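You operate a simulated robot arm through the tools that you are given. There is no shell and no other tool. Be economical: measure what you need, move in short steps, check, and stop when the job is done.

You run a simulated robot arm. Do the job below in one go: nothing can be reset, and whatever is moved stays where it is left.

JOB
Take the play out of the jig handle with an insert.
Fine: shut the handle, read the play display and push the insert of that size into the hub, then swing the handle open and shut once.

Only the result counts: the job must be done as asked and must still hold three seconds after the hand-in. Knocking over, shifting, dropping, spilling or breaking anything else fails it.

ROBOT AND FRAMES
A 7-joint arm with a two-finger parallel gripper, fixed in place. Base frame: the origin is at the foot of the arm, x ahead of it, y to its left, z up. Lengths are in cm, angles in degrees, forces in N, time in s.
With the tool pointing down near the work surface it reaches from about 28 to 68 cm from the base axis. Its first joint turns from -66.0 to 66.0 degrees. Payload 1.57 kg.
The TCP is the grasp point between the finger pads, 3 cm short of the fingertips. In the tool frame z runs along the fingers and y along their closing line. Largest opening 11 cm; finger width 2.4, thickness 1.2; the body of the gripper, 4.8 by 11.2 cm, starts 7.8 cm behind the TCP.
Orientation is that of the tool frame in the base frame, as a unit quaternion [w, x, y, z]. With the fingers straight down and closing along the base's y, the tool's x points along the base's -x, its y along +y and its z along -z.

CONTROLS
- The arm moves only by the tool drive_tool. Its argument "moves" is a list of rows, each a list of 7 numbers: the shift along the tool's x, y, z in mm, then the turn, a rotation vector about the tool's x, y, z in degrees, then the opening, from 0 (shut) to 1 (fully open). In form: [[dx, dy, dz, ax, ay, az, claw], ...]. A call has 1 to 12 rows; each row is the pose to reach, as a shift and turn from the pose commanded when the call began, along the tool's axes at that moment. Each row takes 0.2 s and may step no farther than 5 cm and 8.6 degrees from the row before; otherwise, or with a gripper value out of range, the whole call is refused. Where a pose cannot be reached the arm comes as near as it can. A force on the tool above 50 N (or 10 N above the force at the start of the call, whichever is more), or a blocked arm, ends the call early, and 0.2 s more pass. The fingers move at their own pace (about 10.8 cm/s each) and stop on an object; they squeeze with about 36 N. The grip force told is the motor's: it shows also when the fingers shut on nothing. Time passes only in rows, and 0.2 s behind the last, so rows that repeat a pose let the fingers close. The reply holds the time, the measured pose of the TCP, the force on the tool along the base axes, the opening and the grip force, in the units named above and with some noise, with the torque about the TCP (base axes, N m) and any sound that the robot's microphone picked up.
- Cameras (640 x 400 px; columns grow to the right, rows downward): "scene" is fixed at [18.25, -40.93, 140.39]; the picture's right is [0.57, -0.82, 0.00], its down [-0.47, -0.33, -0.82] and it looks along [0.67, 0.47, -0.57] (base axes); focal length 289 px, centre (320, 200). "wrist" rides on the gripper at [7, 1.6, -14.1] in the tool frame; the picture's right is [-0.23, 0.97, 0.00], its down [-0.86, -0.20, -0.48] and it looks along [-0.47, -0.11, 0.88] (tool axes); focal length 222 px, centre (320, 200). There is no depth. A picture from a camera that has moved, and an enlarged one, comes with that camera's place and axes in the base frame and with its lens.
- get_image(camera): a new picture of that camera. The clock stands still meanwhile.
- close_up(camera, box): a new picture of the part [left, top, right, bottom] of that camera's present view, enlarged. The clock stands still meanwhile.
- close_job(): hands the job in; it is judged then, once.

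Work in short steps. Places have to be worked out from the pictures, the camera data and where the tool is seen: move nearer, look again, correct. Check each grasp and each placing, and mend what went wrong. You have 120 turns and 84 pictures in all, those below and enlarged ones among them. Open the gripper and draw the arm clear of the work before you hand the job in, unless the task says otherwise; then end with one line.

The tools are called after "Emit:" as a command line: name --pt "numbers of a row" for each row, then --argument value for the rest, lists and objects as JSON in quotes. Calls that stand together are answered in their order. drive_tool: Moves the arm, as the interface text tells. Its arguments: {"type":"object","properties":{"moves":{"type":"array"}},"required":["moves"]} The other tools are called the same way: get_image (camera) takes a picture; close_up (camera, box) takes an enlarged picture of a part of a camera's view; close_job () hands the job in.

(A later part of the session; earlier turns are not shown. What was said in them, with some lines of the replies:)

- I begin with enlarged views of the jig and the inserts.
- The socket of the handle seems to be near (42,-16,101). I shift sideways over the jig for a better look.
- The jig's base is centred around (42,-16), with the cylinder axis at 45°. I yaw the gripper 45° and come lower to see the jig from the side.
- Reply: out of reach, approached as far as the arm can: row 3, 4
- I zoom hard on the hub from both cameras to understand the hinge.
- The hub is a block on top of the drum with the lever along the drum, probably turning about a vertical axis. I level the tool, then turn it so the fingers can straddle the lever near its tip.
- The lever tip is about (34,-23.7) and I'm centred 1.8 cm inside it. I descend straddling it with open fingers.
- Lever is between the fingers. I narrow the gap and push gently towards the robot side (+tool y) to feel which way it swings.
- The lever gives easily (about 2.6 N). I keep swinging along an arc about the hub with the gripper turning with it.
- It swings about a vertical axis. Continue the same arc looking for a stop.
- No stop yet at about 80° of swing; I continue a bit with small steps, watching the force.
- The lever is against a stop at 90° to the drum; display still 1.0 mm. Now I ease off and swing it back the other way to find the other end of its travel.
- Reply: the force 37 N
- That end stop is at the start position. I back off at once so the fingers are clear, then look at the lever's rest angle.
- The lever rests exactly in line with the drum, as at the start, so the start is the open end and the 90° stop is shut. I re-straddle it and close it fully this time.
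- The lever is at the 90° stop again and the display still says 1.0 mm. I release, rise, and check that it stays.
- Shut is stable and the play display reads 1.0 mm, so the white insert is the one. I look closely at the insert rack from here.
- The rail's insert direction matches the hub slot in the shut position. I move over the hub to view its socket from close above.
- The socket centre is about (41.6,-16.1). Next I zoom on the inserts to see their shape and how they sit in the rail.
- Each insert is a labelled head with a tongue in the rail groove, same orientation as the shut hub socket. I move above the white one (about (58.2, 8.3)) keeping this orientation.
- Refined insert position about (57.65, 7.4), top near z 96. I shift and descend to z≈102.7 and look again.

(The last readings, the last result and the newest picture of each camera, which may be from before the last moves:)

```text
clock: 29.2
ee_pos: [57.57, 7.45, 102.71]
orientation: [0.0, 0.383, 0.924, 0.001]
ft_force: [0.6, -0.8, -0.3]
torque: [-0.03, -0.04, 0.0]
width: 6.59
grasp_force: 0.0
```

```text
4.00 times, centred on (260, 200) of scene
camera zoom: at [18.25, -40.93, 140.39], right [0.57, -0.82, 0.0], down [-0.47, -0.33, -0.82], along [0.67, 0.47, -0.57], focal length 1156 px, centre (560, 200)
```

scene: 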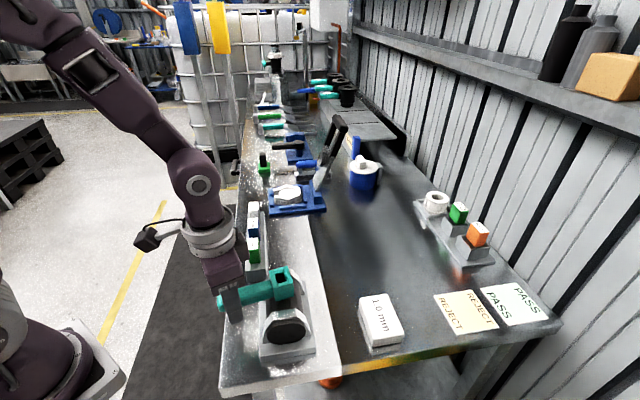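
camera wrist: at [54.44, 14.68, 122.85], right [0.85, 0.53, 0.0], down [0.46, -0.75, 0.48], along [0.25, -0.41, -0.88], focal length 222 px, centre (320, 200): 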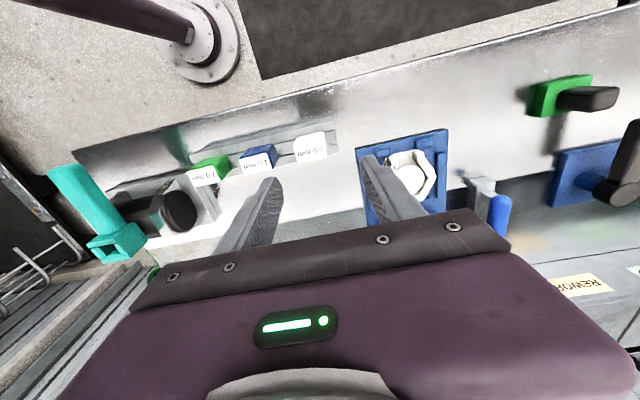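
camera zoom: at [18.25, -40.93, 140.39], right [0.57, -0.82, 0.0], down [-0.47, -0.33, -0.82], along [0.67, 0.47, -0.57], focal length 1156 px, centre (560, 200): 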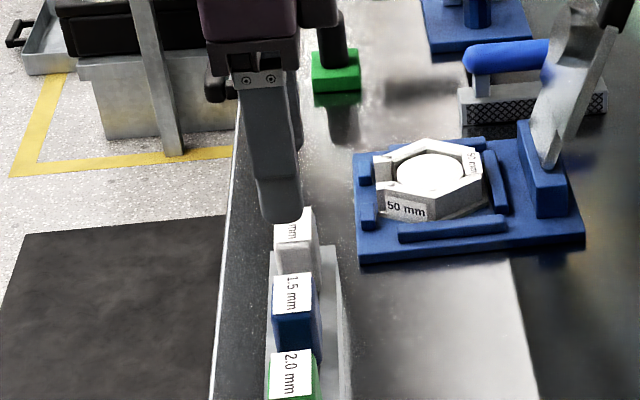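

The insert is centred under the TCP. I narrow the opening slightly for neighbour clearance and descend to z≈95.6, then close.

Emit:
drive_tool --pt "0 0 0 0 0 0 0.5" --pt "0 0 30 0 0 0 0.5" --pt "0 0 55 0 0 0 0.5" --pt "0 0 70 0 0 0 0.5" --pt "0 0 70 0 0 0 0.5"

Emit:
close_up --camera "wrist" --box '[220, 80, 420, 220]'

Emit:
close_up --camera "scene" --box '[220, 170, 300, 250]'

```text
clock: 30.4
ee_pos: [57.66, 7.48, 95.77]
orientation: [0.0, 0.382, 0.924, 0.0]
ft_force: [0.0, -0.2, -0.5]
torque: [-0.02, -0.02, 0.03]
width: 5.51
grasp_force: 0.0
```

```text
2.86 times, centred on (320, 150) of wrist
camera zoom: at [53.73, 13.57, 109.98], right [0.85, 0.53, 0.0], down [0.46, -0.75, 0.48], along [0.25, -0.41, -0.88], focal length 635 px, centre (320, 343)
```

zoom: 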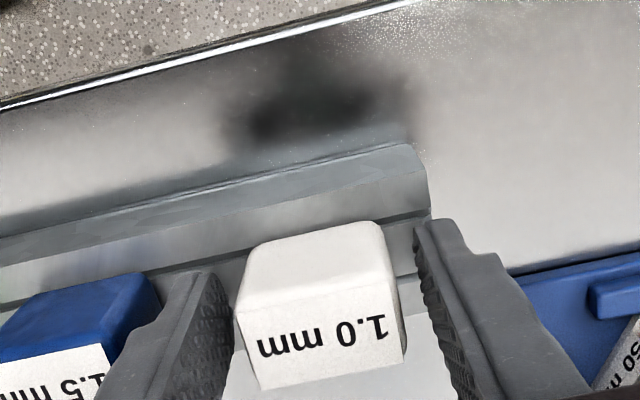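

```text
5.00 times, centred on (260, 210) of scene
camera zoom: at [18.25, -40.93, 140.39], right [0.57, -0.82, 0.0], down [-0.47, -0.33, -0.82], along [0.67, 0.47, -0.57], focal length 1445 px, centre (620, 150)
```

zoom: 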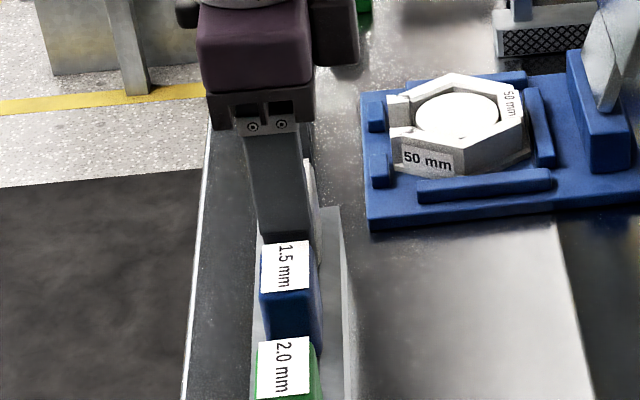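

The white head sits centred between the fingers. Closing.

Emit:
drive_tool --pt "0 0 0 0 0 0 0.25" --pt "0 0 0 0 0 0 0.2" --pt "0 0 0 0 0 0 0.2" --pt "0 0 0 0 0 0 0.2"

```text
clock: 31.4
ee_pos: [57.77, 7.41, 95.84]
orientation: [0.0, 0.383, 0.924, 0.0]
ft_force: [0.3, 0.3, 0.0]
torque: [-0.02, 0.01, -0.01]
width: 3.91
grasp_force: 35.7
```

Gripped: head length 3.9 cm at 36 N. I lift it straight up.

Emit:
drive_tool --pt "0 0 -10 0 0 0 0.2" --pt "0 0 -25 0 0 0 0.2" --pt "0 0 -60 0 0 0 0.2" --pt "0 0 -105 0 0 0 0.2" --pt "0 0 -140 0 0 0 0.2" --pt "0 0 -140 0 0 0 0.2"

Emit:
close_up --camera "scene" --box '[190, 120, 310, 240]'

Emit:
get_image --camera "wrist"

```text
clock: 32.8
ee_pos: [57.57, 7.5, 109.77]
orientation: [0.0, 0.382, 0.924, 0.0]
ft_force: [-0.8, 0.3, -1.0]
torque: [0.01, -0.01, -0.01]
width: 3.91
grasp_force: 36.0
```

```text
3.33 times, centred on (250, 180) of scene
camera zoom: at [18.25, -40.93, 140.39], right [0.57, -0.82, 0.0], down [-0.47, -0.33, -0.82], along [0.67, 0.47, -0.57], focal length 963 px, centre (553, 267)
```

zoom: 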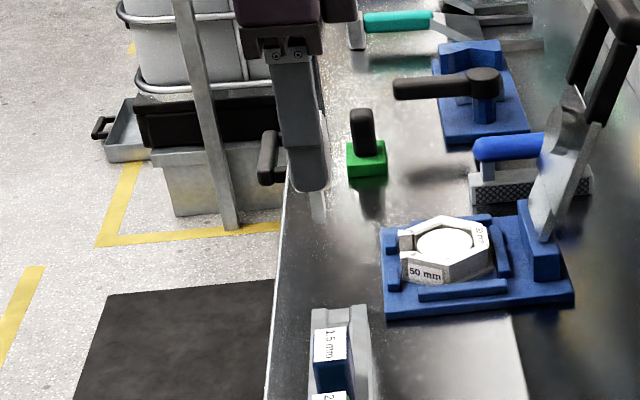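

```text
34 pictures are left
camera wrist: at [53.76, 13.57, 123.99], right [0.85, 0.53, 0.0], down [0.46, -0.75, 0.48], along [0.25, -0.41, -0.88], focal length 222 px, centre (320, 200)
```

wrist: 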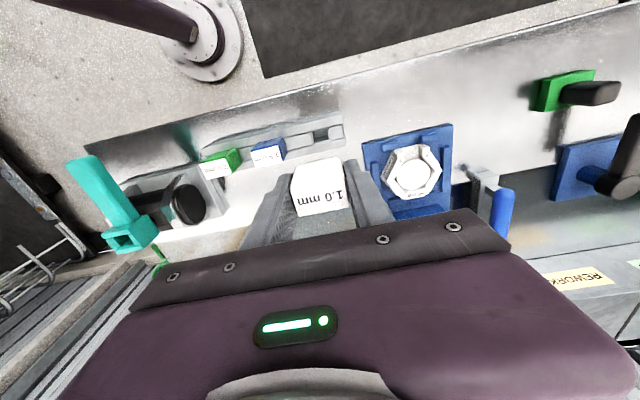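

Insert is held. I carry it at safe height over the hub.

Emit:
drive_tool --pt "0 0 -30 0 0 0 0.2" --pt "-8 -40 -40 0 0 0 0.2" --pt "-15 -80 -40 0 0 0 0.2" --pt "-23 -120 -40 0 0 0 0.2" --pt "-31 -160 -40 0 0 0 0.2" --pt "-38 -200 -40 0 0 0 0.2" --pt "-46 -240 -40 0 0 0 0.2" --pt "-54 -280 -40 0 0 0 0.2" --pt "-54 -280 -40 0 0 0 0.2"

Emit:
close_up --camera "scene" --box '[220, 190, 350, 320]'

Emit:
close_up --camera "wrist" --box '[220, 90, 420, 220]'

```text
clock: 34.8
ee_pos: [41.78, -16.33, 113.87]
orientation: [0.0, 0.382, 0.924, 0.0]
ft_force: [-0.9, -0.3, -0.4]
torque: [0.0, 0.01, 0.01]
width: 3.91
grasp_force: 35.9
```

```text
3.08 times, centred on (285, 255) of scene
camera zoom: at [18.25, -40.93, 140.39], right [0.57, -0.82, 0.0], down [-0.47, -0.33, -0.82], along [0.67, 0.47, -0.57], focal length 889 px, centre (428, 31)
```

zoom: 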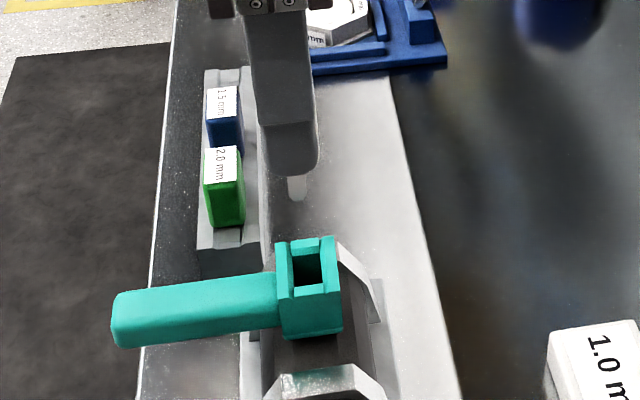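

```text
3.08 times, centred on (320, 155) of wrist
camera zoom: at [37.78, -10.12, 128.05], right [0.85, 0.53, 0.0], down [0.46, -0.75, 0.48], along [0.25, -0.41, -0.88], focal length 684 px, centre (320, 338)
```

zoom: 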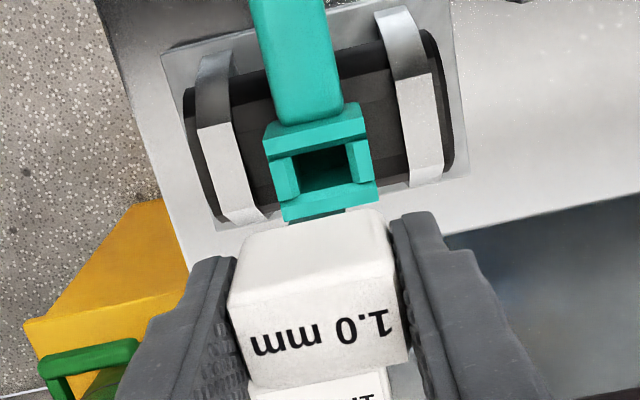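

The tongue is visible under the insert and lines up with the socket within ~2 mm in both views. I descend until the tongue is just above the socket and check again.

Emit:
drive_tool --pt "0 0 20 0 0 0 0.2" --pt "0 0 40 0 0 0 0.2" --pt "0 0 45 0 0 0 0.2" --pt "0 0 45 0 0 0 0.2"

Emit:
close_up --camera "scene" --box '[250, 230, 320, 300]'

Emit:
close_up --camera "wrist" --box '[240, 110, 400, 220]'

```text
clock: 35.8
ee_pos: [41.6, -16.27, 109.24]
orientation: [0.0, 0.382, 0.924, 0.0]
ft_force: [0.2, -0.8, 0.3]
torque: [-0.05, 0.01, 0.02]
width: 3.91
grasp_force: 35.7
```

```text
5.71 times, centred on (285, 265) of scene
camera zoom: at [18.25, -40.93, 140.39], right [0.57, -0.82, 0.0], down [-0.47, -0.33, -0.82], along [0.67, 0.47, -0.57], focal length 1652 px, centre (520, -171)
```

zoom: 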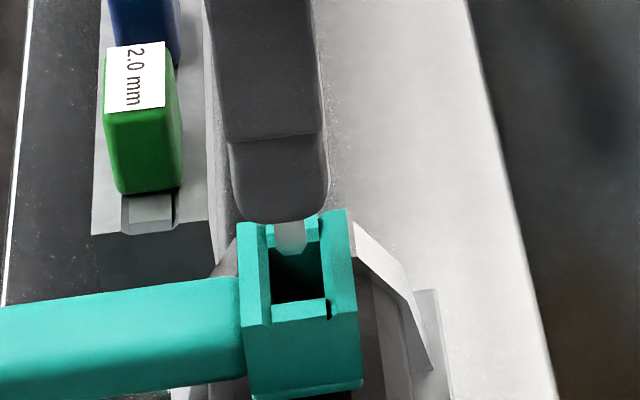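

```text
3.64 times, centred on (320, 165) of wrist
camera zoom: at [37.77, -10.09, 123.45], right [0.85, 0.53, 0.0], down [0.46, -0.75, 0.48], along [0.25, -0.41, -0.88], focal length 808 px, centre (320, 327)
```

zoom: 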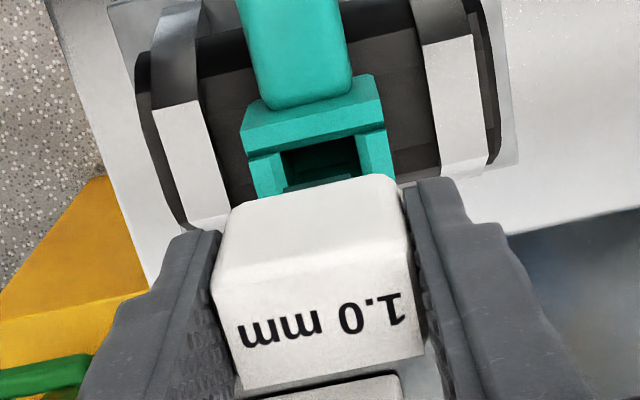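

Tongue tip is just above the opening, about 1.5 mm off-centre towards the lever. I correct that and lower slowly into the socket.

Emit:
drive_tool --pt "-1.5 0 0 0 0 0 0.2" --pt "-1.5 0 5 0 0 0 0.2" --pt "-1.5 0 10 0 0 0 0.2" --pt "-1.5 0 14 0 0 0 0.2" --pt "-1.5 0 14 0 0 0 0.2"

Emit:
close_up --camera "scene" --box '[250, 230, 320, 300]'

```text
clock: 37.0
ee_pos: [41.73, -16.35, 107.69]
orientation: [0.0, 0.383, 0.924, 0.0]
ft_force: [0.0, 0.1, -0.4]
torque: [0.02, -0.01, 0.01]
width: 3.92
grasp_force: 36.2
```

```text
5.71 times, centred on (285, 265) of scene
camera zoom: at [18.25, -40.93, 140.39], right [0.57, -0.82, 0.0], down [-0.47, -0.33, -0.82], along [0.67, 0.47, -0.57], focal length 1652 px, centre (520, -171)
```

zoom: 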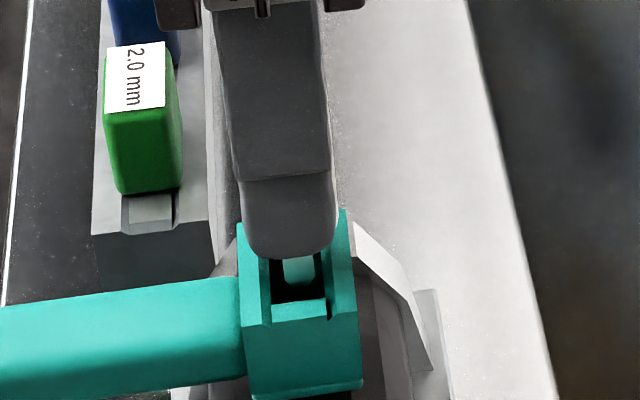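

The tongue is in the hole, centred and without contact force. I keep lowering until the shoulder meets the hub.

Emit:
drive_tool --pt "0 0 5 0 0 0 0.2" --pt "0 0 10 0 0 0 0.2" --pt "0 0 14 0 0 0 0.2" --pt "0 0 18 0 0 0 0.2" --pt "0 0 18 0 0 0 0.2"

Emit:
close_up --camera "scene" --box '[250, 230, 320, 300]'

```text
clock: 38.2
ee_pos: [41.68, -16.39, 105.84]
orientation: [0.0, 0.384, 0.923, -0.001]
ft_force: [-0.1, -0.1, 0.0]
torque: [-0.01, 0.03, 0.01]
width: 3.92
grasp_force: 35.4
```

```text
5.71 times, centred on (285, 265) of scene
camera zoom: at [18.25, -40.93, 140.39], right [0.57, -0.82, 0.0], down [-0.47, -0.33, -0.82], along [0.67, 0.47, -0.57], focal length 1652 px, centre (520, -171)
```

zoom: 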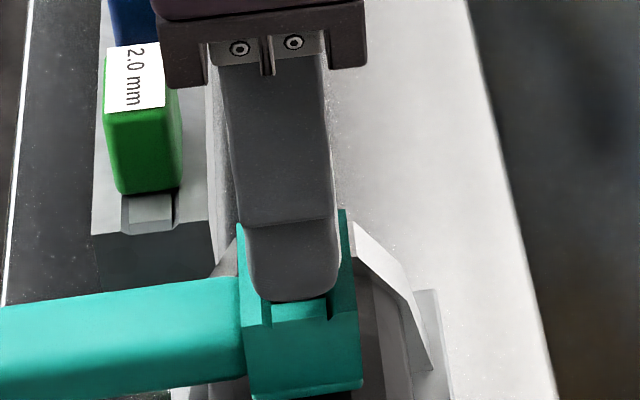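

Emit:
drive_tool --pt "0 0 2 0 0 0 0.2" --pt "0 0 4 0 0 0 0.2" --pt "0 0 6 0 0 0 0.2" --pt "0 0 8 0 0 0 0.2"

Emit:
close_up --camera "wrist" --box '[240, 110, 400, 220]'

```text
clock: 39.2
ee_pos: [41.71, -16.23, 105.26]
orientation: [-0.001, 0.383, 0.924, -0.001]
ft_force: [0.4, 0.2, -0.1]
torque: [-0.03, -0.01, -0.02]
width: 3.92
grasp_force: 35.8
```

```text
3.64 times, centred on (320, 165) of wrist
camera zoom: at [37.85, -10.19, 119.44], right [0.85, 0.53, 0.0], down [0.46, -0.75, 0.48], along [0.25, -0.41, -0.88], focal length 808 px, centre (320, 327)
```

zoom: 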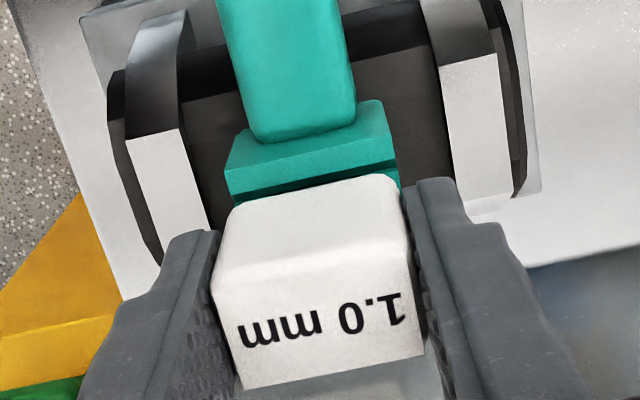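

Still no contact. Continue a few mm.

Emit:
drive_tool --pt "0 0 2 0 0 0 0.2" --pt "0 0 4 0 0 0 0.2" --pt "0 0 6 0 0 0 0.2" --pt "0 0 8 0 0 0 0.2"

Emit:
close_up --camera "scene" --box '[250, 230, 320, 300]'

```text
clock: 40.2
ee_pos: [41.74, -16.33, 104.55]
orientation: [0.002, 0.383, 0.924, 0.0]
ft_force: [-2.6, 2.7, 27.3]
torque: [0.03, 0.08, 0.04]
width: 3.94
grasp_force: 36.0
```

```text
5.71 times, centred on (285, 265) of scene
camera zoom: at [18.21, -40.91, 140.41], right [0.57, -0.82, 0.0], down [-0.47, -0.33, -0.82], along [0.67, 0.47, -0.57], focal length 1652 px, centre (520, -171)
```

zoom: 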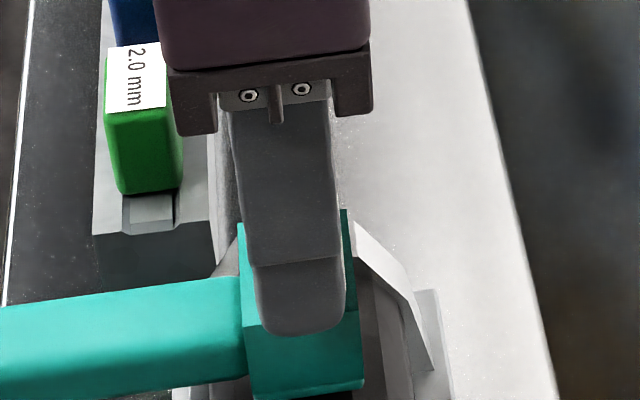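

Contact at 27 N. I release, rise, and inspect how it's seated before pressing from above.

Emit:
drive_tool --pt "0 0 -3 0 0 0 0.2" --pt "0 0 -3 0 0 0 0.5" --pt "0 0 -3 0 0 0 0.5" --pt "0 0 -40 0 0 0 0.5" --pt "0 0 -80 0 0 0 0.5" --pt "0 0 -80 0 0 0 0.5"

Emit:
close_up --camera "scene" --box '[250, 230, 320, 300]'

Emit:
close_up --camera "wrist" --box '[240, 90, 400, 220]'

```text
clock: 41.6
ee_pos: [41.53, -16.4, 112.6]
orientation: [0.0, 0.383, 0.924, 0.001]
ft_force: [-0.9, 0.3, -0.2]
torque: [0.03, 0.01, 0.01]
width: 5.51
grasp_force: 0.1
```

```text
5.71 times, centred on (285, 265) of scene
camera zoom: at [18.25, -40.93, 140.39], right [0.57, -0.82, 0.0], down [-0.47, -0.33, -0.82], along [0.67, 0.47, -0.57], focal length 1652 px, centre (520, -171)
```

zoom: 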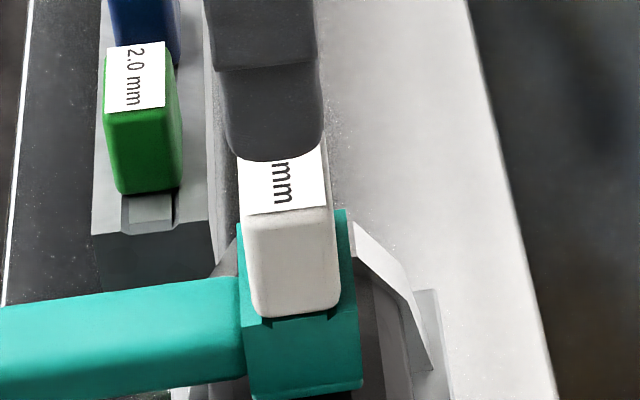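

```text
3.08 times, centred on (320, 155) of wrist
camera zoom: at [37.69, -10.24, 126.78], right [0.85, 0.53, 0.0], down [0.46, -0.75, 0.48], along [0.25, -0.41, -0.88], focal length 684 px, centre (320, 338)
```

zoom: 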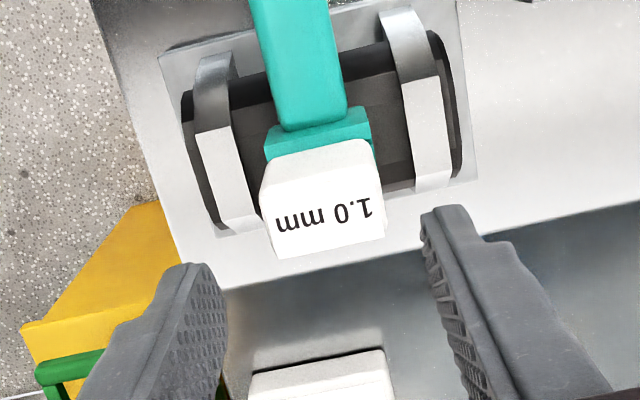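

It sits in the hub. I close the fingers and press on its top to push it fully home.

Emit:
drive_tool --pt "0 0 0 0 0 0 0" --pt "0 0 0 0 0 0 0" --pt "0 0 0 0 0 0 0" --pt "0 0 20 0 0 0 0" --pt "0 0 35 0 0 0 0" --pt "0 0 40 0 0 0 0" --pt "0 0 44 0 0 0 0" --pt "0 0 48 0 0 0 0" --pt "0 0 52 0 0 0 0" --pt "0 0 56 0 0 0 0" --pt "0 0 60 0 0 0 0"

Emit:
close_up --camera "scene" --box '[250, 230, 320, 300]'

```text
clock: 43.2
ee_pos: [41.79, -16.46, 108.38]
orientation: [0.003, 0.381, 0.925, 0.0]
ft_force: [-1.0, 1.3, 12.9]
torque: [0.08, 0.11, 0.02]
width: 0.0
grasp_force: 21.7
stopped in row 8: the force on the tool passed its limit at 63 N (the readings are from after the stop); the commanded pose is now the measured one
```

```text
5.71 times, centred on (285, 265) of scene
camera zoom: at [18.23, -40.92, 140.4], right [0.57, -0.82, 0.0], down [-0.47, -0.33, -0.82], along [0.67, 0.47, -0.57], focal length 1652 px, centre (520, -171)
```

zoom: 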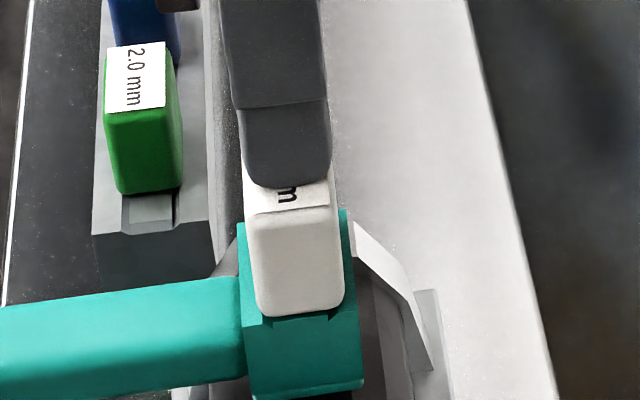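

Seated hard (63 N pressed on it). I rise and go straddle the lever at its tip for the open/shut swing.

Emit:
drive_tool --pt "0 0 -40 0 0 0 0" --pt "0 0 -80 0 0 0 0.3" --pt "30 0 -80 0 0 0 0.6" --pt "60 0 -80 0 0 0 0.6" --pt "92 0 -80 0 0 0 0.6" --pt "92 0 -40 0 0 0 0.6" --pt "92 0 0 0 0 0 0.6" --pt "92 0 45 0 0 0 0.6" --pt "92 0 80 0 0 0 0.6" --pt "92 0 97 0 0 0 0.6" --pt "92 0 97 0 0 0 0.35" --pt "92 0 97 0 0 0 0.35"

Emit:
get_image --camera "wrist"

Emit:
close_up --camera "scene" --box '[210, 230, 410, 350]'

```text
clock: 45.9
ee_pos: [35.08, -9.86, 98.5]
orientation: [0.003, 0.382, 0.924, -0.001]
ft_force: [-0.7, -0.4, 0.1]
torque: [0.06, -0.01, -0.03]
width: 3.86
grasp_force: 0.1
```

```text
22 pictures are left
camera wrist: at [31.35, -3.69, 112.71], right [0.85, 0.53, 0.0], down [0.46, -0.74, 0.48], along [0.26, -0.41, -0.88], focal length 222 px, centre (320, 200)
```

wrist: 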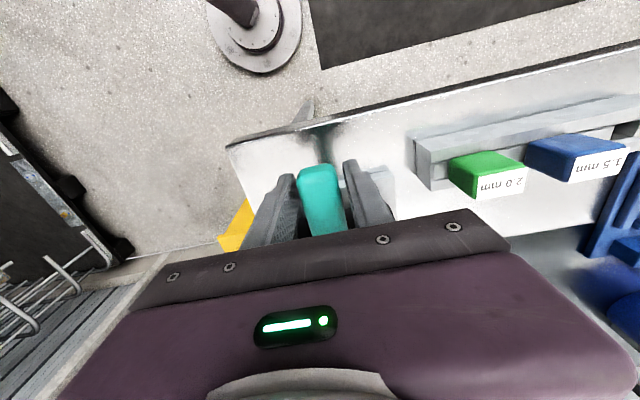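

```text
3.20 times, centred on (310, 290) of scene
camera zoom: at [18.25, -40.93, 140.39], right [0.57, -0.82, 0.0], down [-0.47, -0.33, -0.82], along [0.67, 0.47, -0.57], focal length 925 px, centre (352, -88)
```

zoom: 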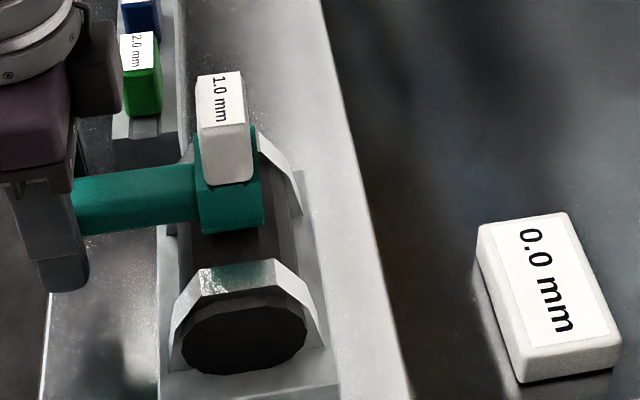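

The display now reads 0.0 mm. I swing the handle open along the arc to its in-line stop.

Emit:
drive_tool --pt "-1 -13.5 0 0 0 -8.5 0.35" --pt "-4 -26.6 0 0 0 -17 0.35" --pt "-8.9 -39.2 0 0 0 -25.5 0.35" --pt "-15.6 -50.9 0 0 0 -34 0.35" --pt "-23.9 -61.5 0 0 0 -42.5 0.35" --pt "-33.7 -70.7 0 0 0 -51 0.35" --pt "-44.8 -78.4 0 0 0 -59.5 0.35" --pt "-56.9 -84.4 0 0 0 -68 0.35" --pt "-69.8 -88.5 0 0 0 -76.5 0.35" --pt "-83.1 -90.7 0 0 0 -85 0.35" --pt "-91 -91 0 0 0 -90 0.35" --pt "-97.3 -90.8 0 0 0 -94 0.35"

Emit:
close_up --camera "scene" --box '[210, 230, 410, 350]'

```text
clock: 48.5
ee_pos: [35.69, -23.16, 98.58]
orientation: [0.001, -0.416, 0.909, -0.003]
ft_force: [-3.4, 7.2, 0.4]
torque: [0.1, 0.04, -0.16]
width: 4.38
grasp_force: 2.8
```

```text
3.20 times, centred on (310, 290) of scene
camera zoom: at [18.25, -40.91, 140.4], right [0.57, -0.82, 0.0], down [-0.47, -0.33, -0.82], along [0.67, 0.47, -0.57], focal length 925 px, centre (352, -88)
```

zoom: 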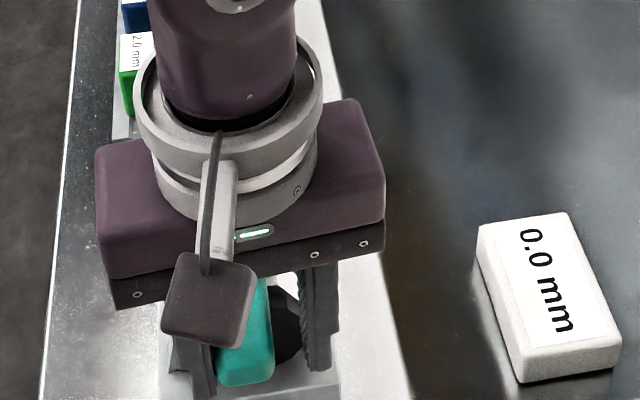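

Fully open. Now swing it shut to the 90° stop.

Emit:
drive_tool --pt "-0.9 13 0 0 0 8.2 0.35" --pt "-3.7 25.7 0 0 0 16.4 0.35" --pt "-8.3 37.9 0 0 0 24.6 0.35" --pt "-14.5 49.3 0 0 0 32.8 0.35" --pt "-22.3 59.7 0 0 0 41 0.35" --pt "-31.5 68.9 0 0 0 49.2 0.35" --pt "-42 76.7 0 0 0 57.4 0.35" --pt "-53.4 82.9 0 0 0 65.6 0.35" --pt "-65.6 87.4 0 0 0 73.8 0.35" --pt "-78.3 90.1 0 0 0 82 0.35" --pt "-91 91 0 0 0 90 0.35" --pt "-103.7 90.1 0 0 0 98 0.35"

Emit:
close_up --camera "scene" --box '[210, 230, 410, 350]'

```text
clock: 51.0
ee_pos: [35.8, -9.62, 98.55]
orientation: [0.003, 0.415, 0.91, 0.0]
ft_force: [-2.2, -2.1, -2.6]
torque: [-0.03, -0.02, 0.06]
width: 4.07
grasp_force: 1.0
```

```text
3.20 times, centred on (310, 290) of scene
camera zoom: at [18.25, -40.94, 140.39], right [0.57, -0.82, 0.0], down [-0.47, -0.33, -0.82], along [0.67, 0.47, -0.57], focal length 925 px, centre (352, -88)
```

zoom: 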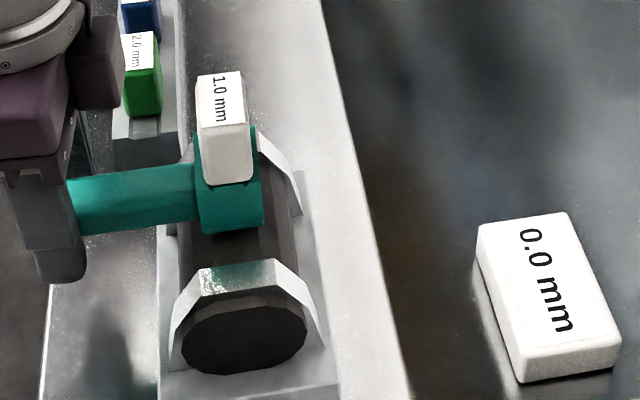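

Display holds 0.0 mm. I push a few more degrees to make sure it is on the stop, then release and rise.

Emit:
drive_tool --pt "-0.1 2.5 0 0 0 1.5 0.35" --pt "-0.3 5 0 0 0 3 0.35" --pt "-0.3 5 0 0 0 3 0.35"

Emit:
drive_tool --pt "0 0 0 0 0 0 0.55" --pt "0 0 0 0 0 0 0.6" --pt "0 0 -40 0 0 0 0.6" --pt "0 0 -85 0 0 0 0.6" --pt "30 0 -130 0 0 0 1" --pt "60 0 -160 0 0 0 1" --pt "60 0 -180 0 0 0 1"

Emit:
close_up --camera "scene" --box '[210, 230, 410, 350]'

Emit:
get_image --camera "wrist"

```text
clock: 51.9
ee_pos: [36.19, -9.29, 98.56]
orientation: [0.003, 0.438, 0.899, 0.001]
ft_force: [-6.4, -14.1, 1.1]
torque: [-0.13, 0.08, 0.39]
width: 5.06
grasp_force: 7.1
```

```text
refused: row 5 steps farther than a row can; nothing moved
```

```text
3.20 times, centred on (310, 290) of scene
camera zoom: at [18.23, -40.97, 140.38], right [0.57, -0.82, 0.0], down [-0.47, -0.33, -0.82], along [0.67, 0.47, -0.57], focal length 925 px, centre (352, -88)
```

zoom: 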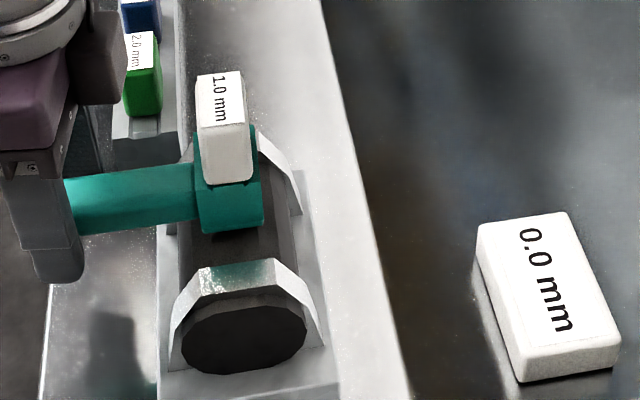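

```text
17 pictures are left
camera wrist: at [32.95, -2.63, 112.79], right [0.91, 0.42, 0.0], down [0.37, -0.8, 0.48], along [0.21, -0.44, -0.88], focal length 222 px, centre (320, 200)
```

wrist: 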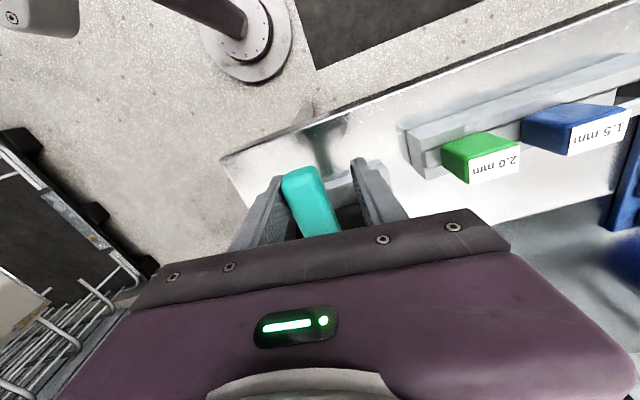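

The lever is firmly on the shut stop. I ease back, open and rise clear.

Emit:
drive_tool --pt "0 -5 0 0 0 0 0.55" --pt "0 -5 0 0 0 0 0.6" --pt "0 -5 -40 0 0 0 0.6" --pt "0 -5 -85 0 0 0 0.6" --pt "10 -5 -125 0 0 0 0.8" --pt "20 -5 -165 0 0 0 1" --pt "20 -5 -180 0 0 0 1"

Emit:
get_image --camera "wrist"

Emit:
close_up --camera "scene" --box '[210, 200, 410, 350]'

```text
clock: 53.5
ee_pos: [34.38, -7.93, 116.66]
orientation: [0.003, 0.438, 0.899, 0.0]
ft_force: [-0.2, -0.6, -0.6]
torque: [0.05, -0.01, -0.02]
width: 11.01
grasp_force: 0.1
```

```text
16 pictures are left
camera wrist: at [31.21, -1.35, 130.87], right [0.91, 0.42, 0.0], down [0.37, -0.79, 0.48], along [0.21, -0.44, -0.88], focal length 222 px, centre (320, 200)
```

wrist: 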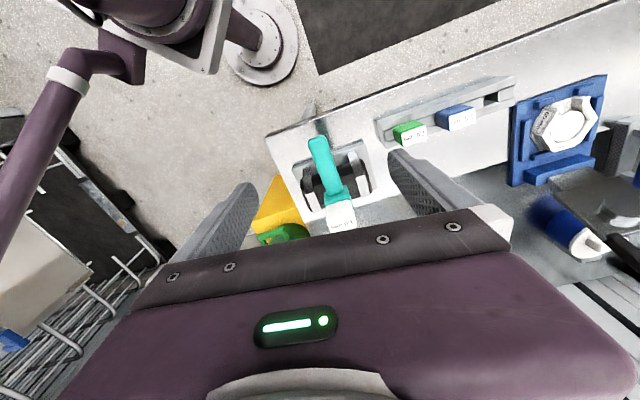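

```text
2.67 times, centred on (310, 275) of scene
camera zoom: at [18.25, -40.93, 140.39], right [0.57, -0.82, 0.0], down [-0.47, -0.33, -0.82], along [0.67, 0.47, -0.57], focal length 771 px, centre (347, 0)
```

zoom: 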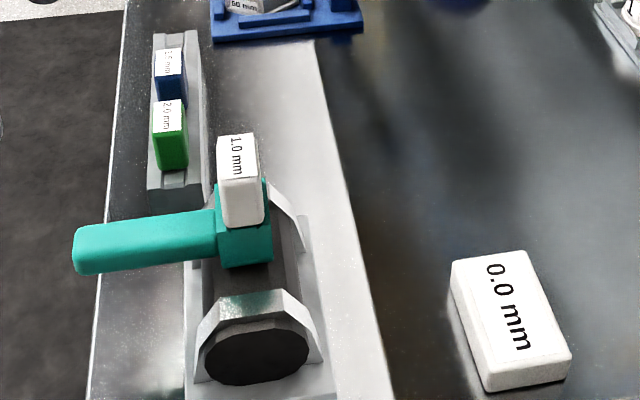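

The handle is shut, the insert is seated, the display reads 0.0 mm and the arm is clear. I hand in.

Emit:
close_job

```text
The job is handed in.
```

The 1.0 mm insert is pressed into the hub and the handle was swung open and shut once; the play display dropped from 1.0 to 0.0 mm and the arm is clear, but nothing marks the shut end, so I took it as the stop across the drum because the handle started at the other one.
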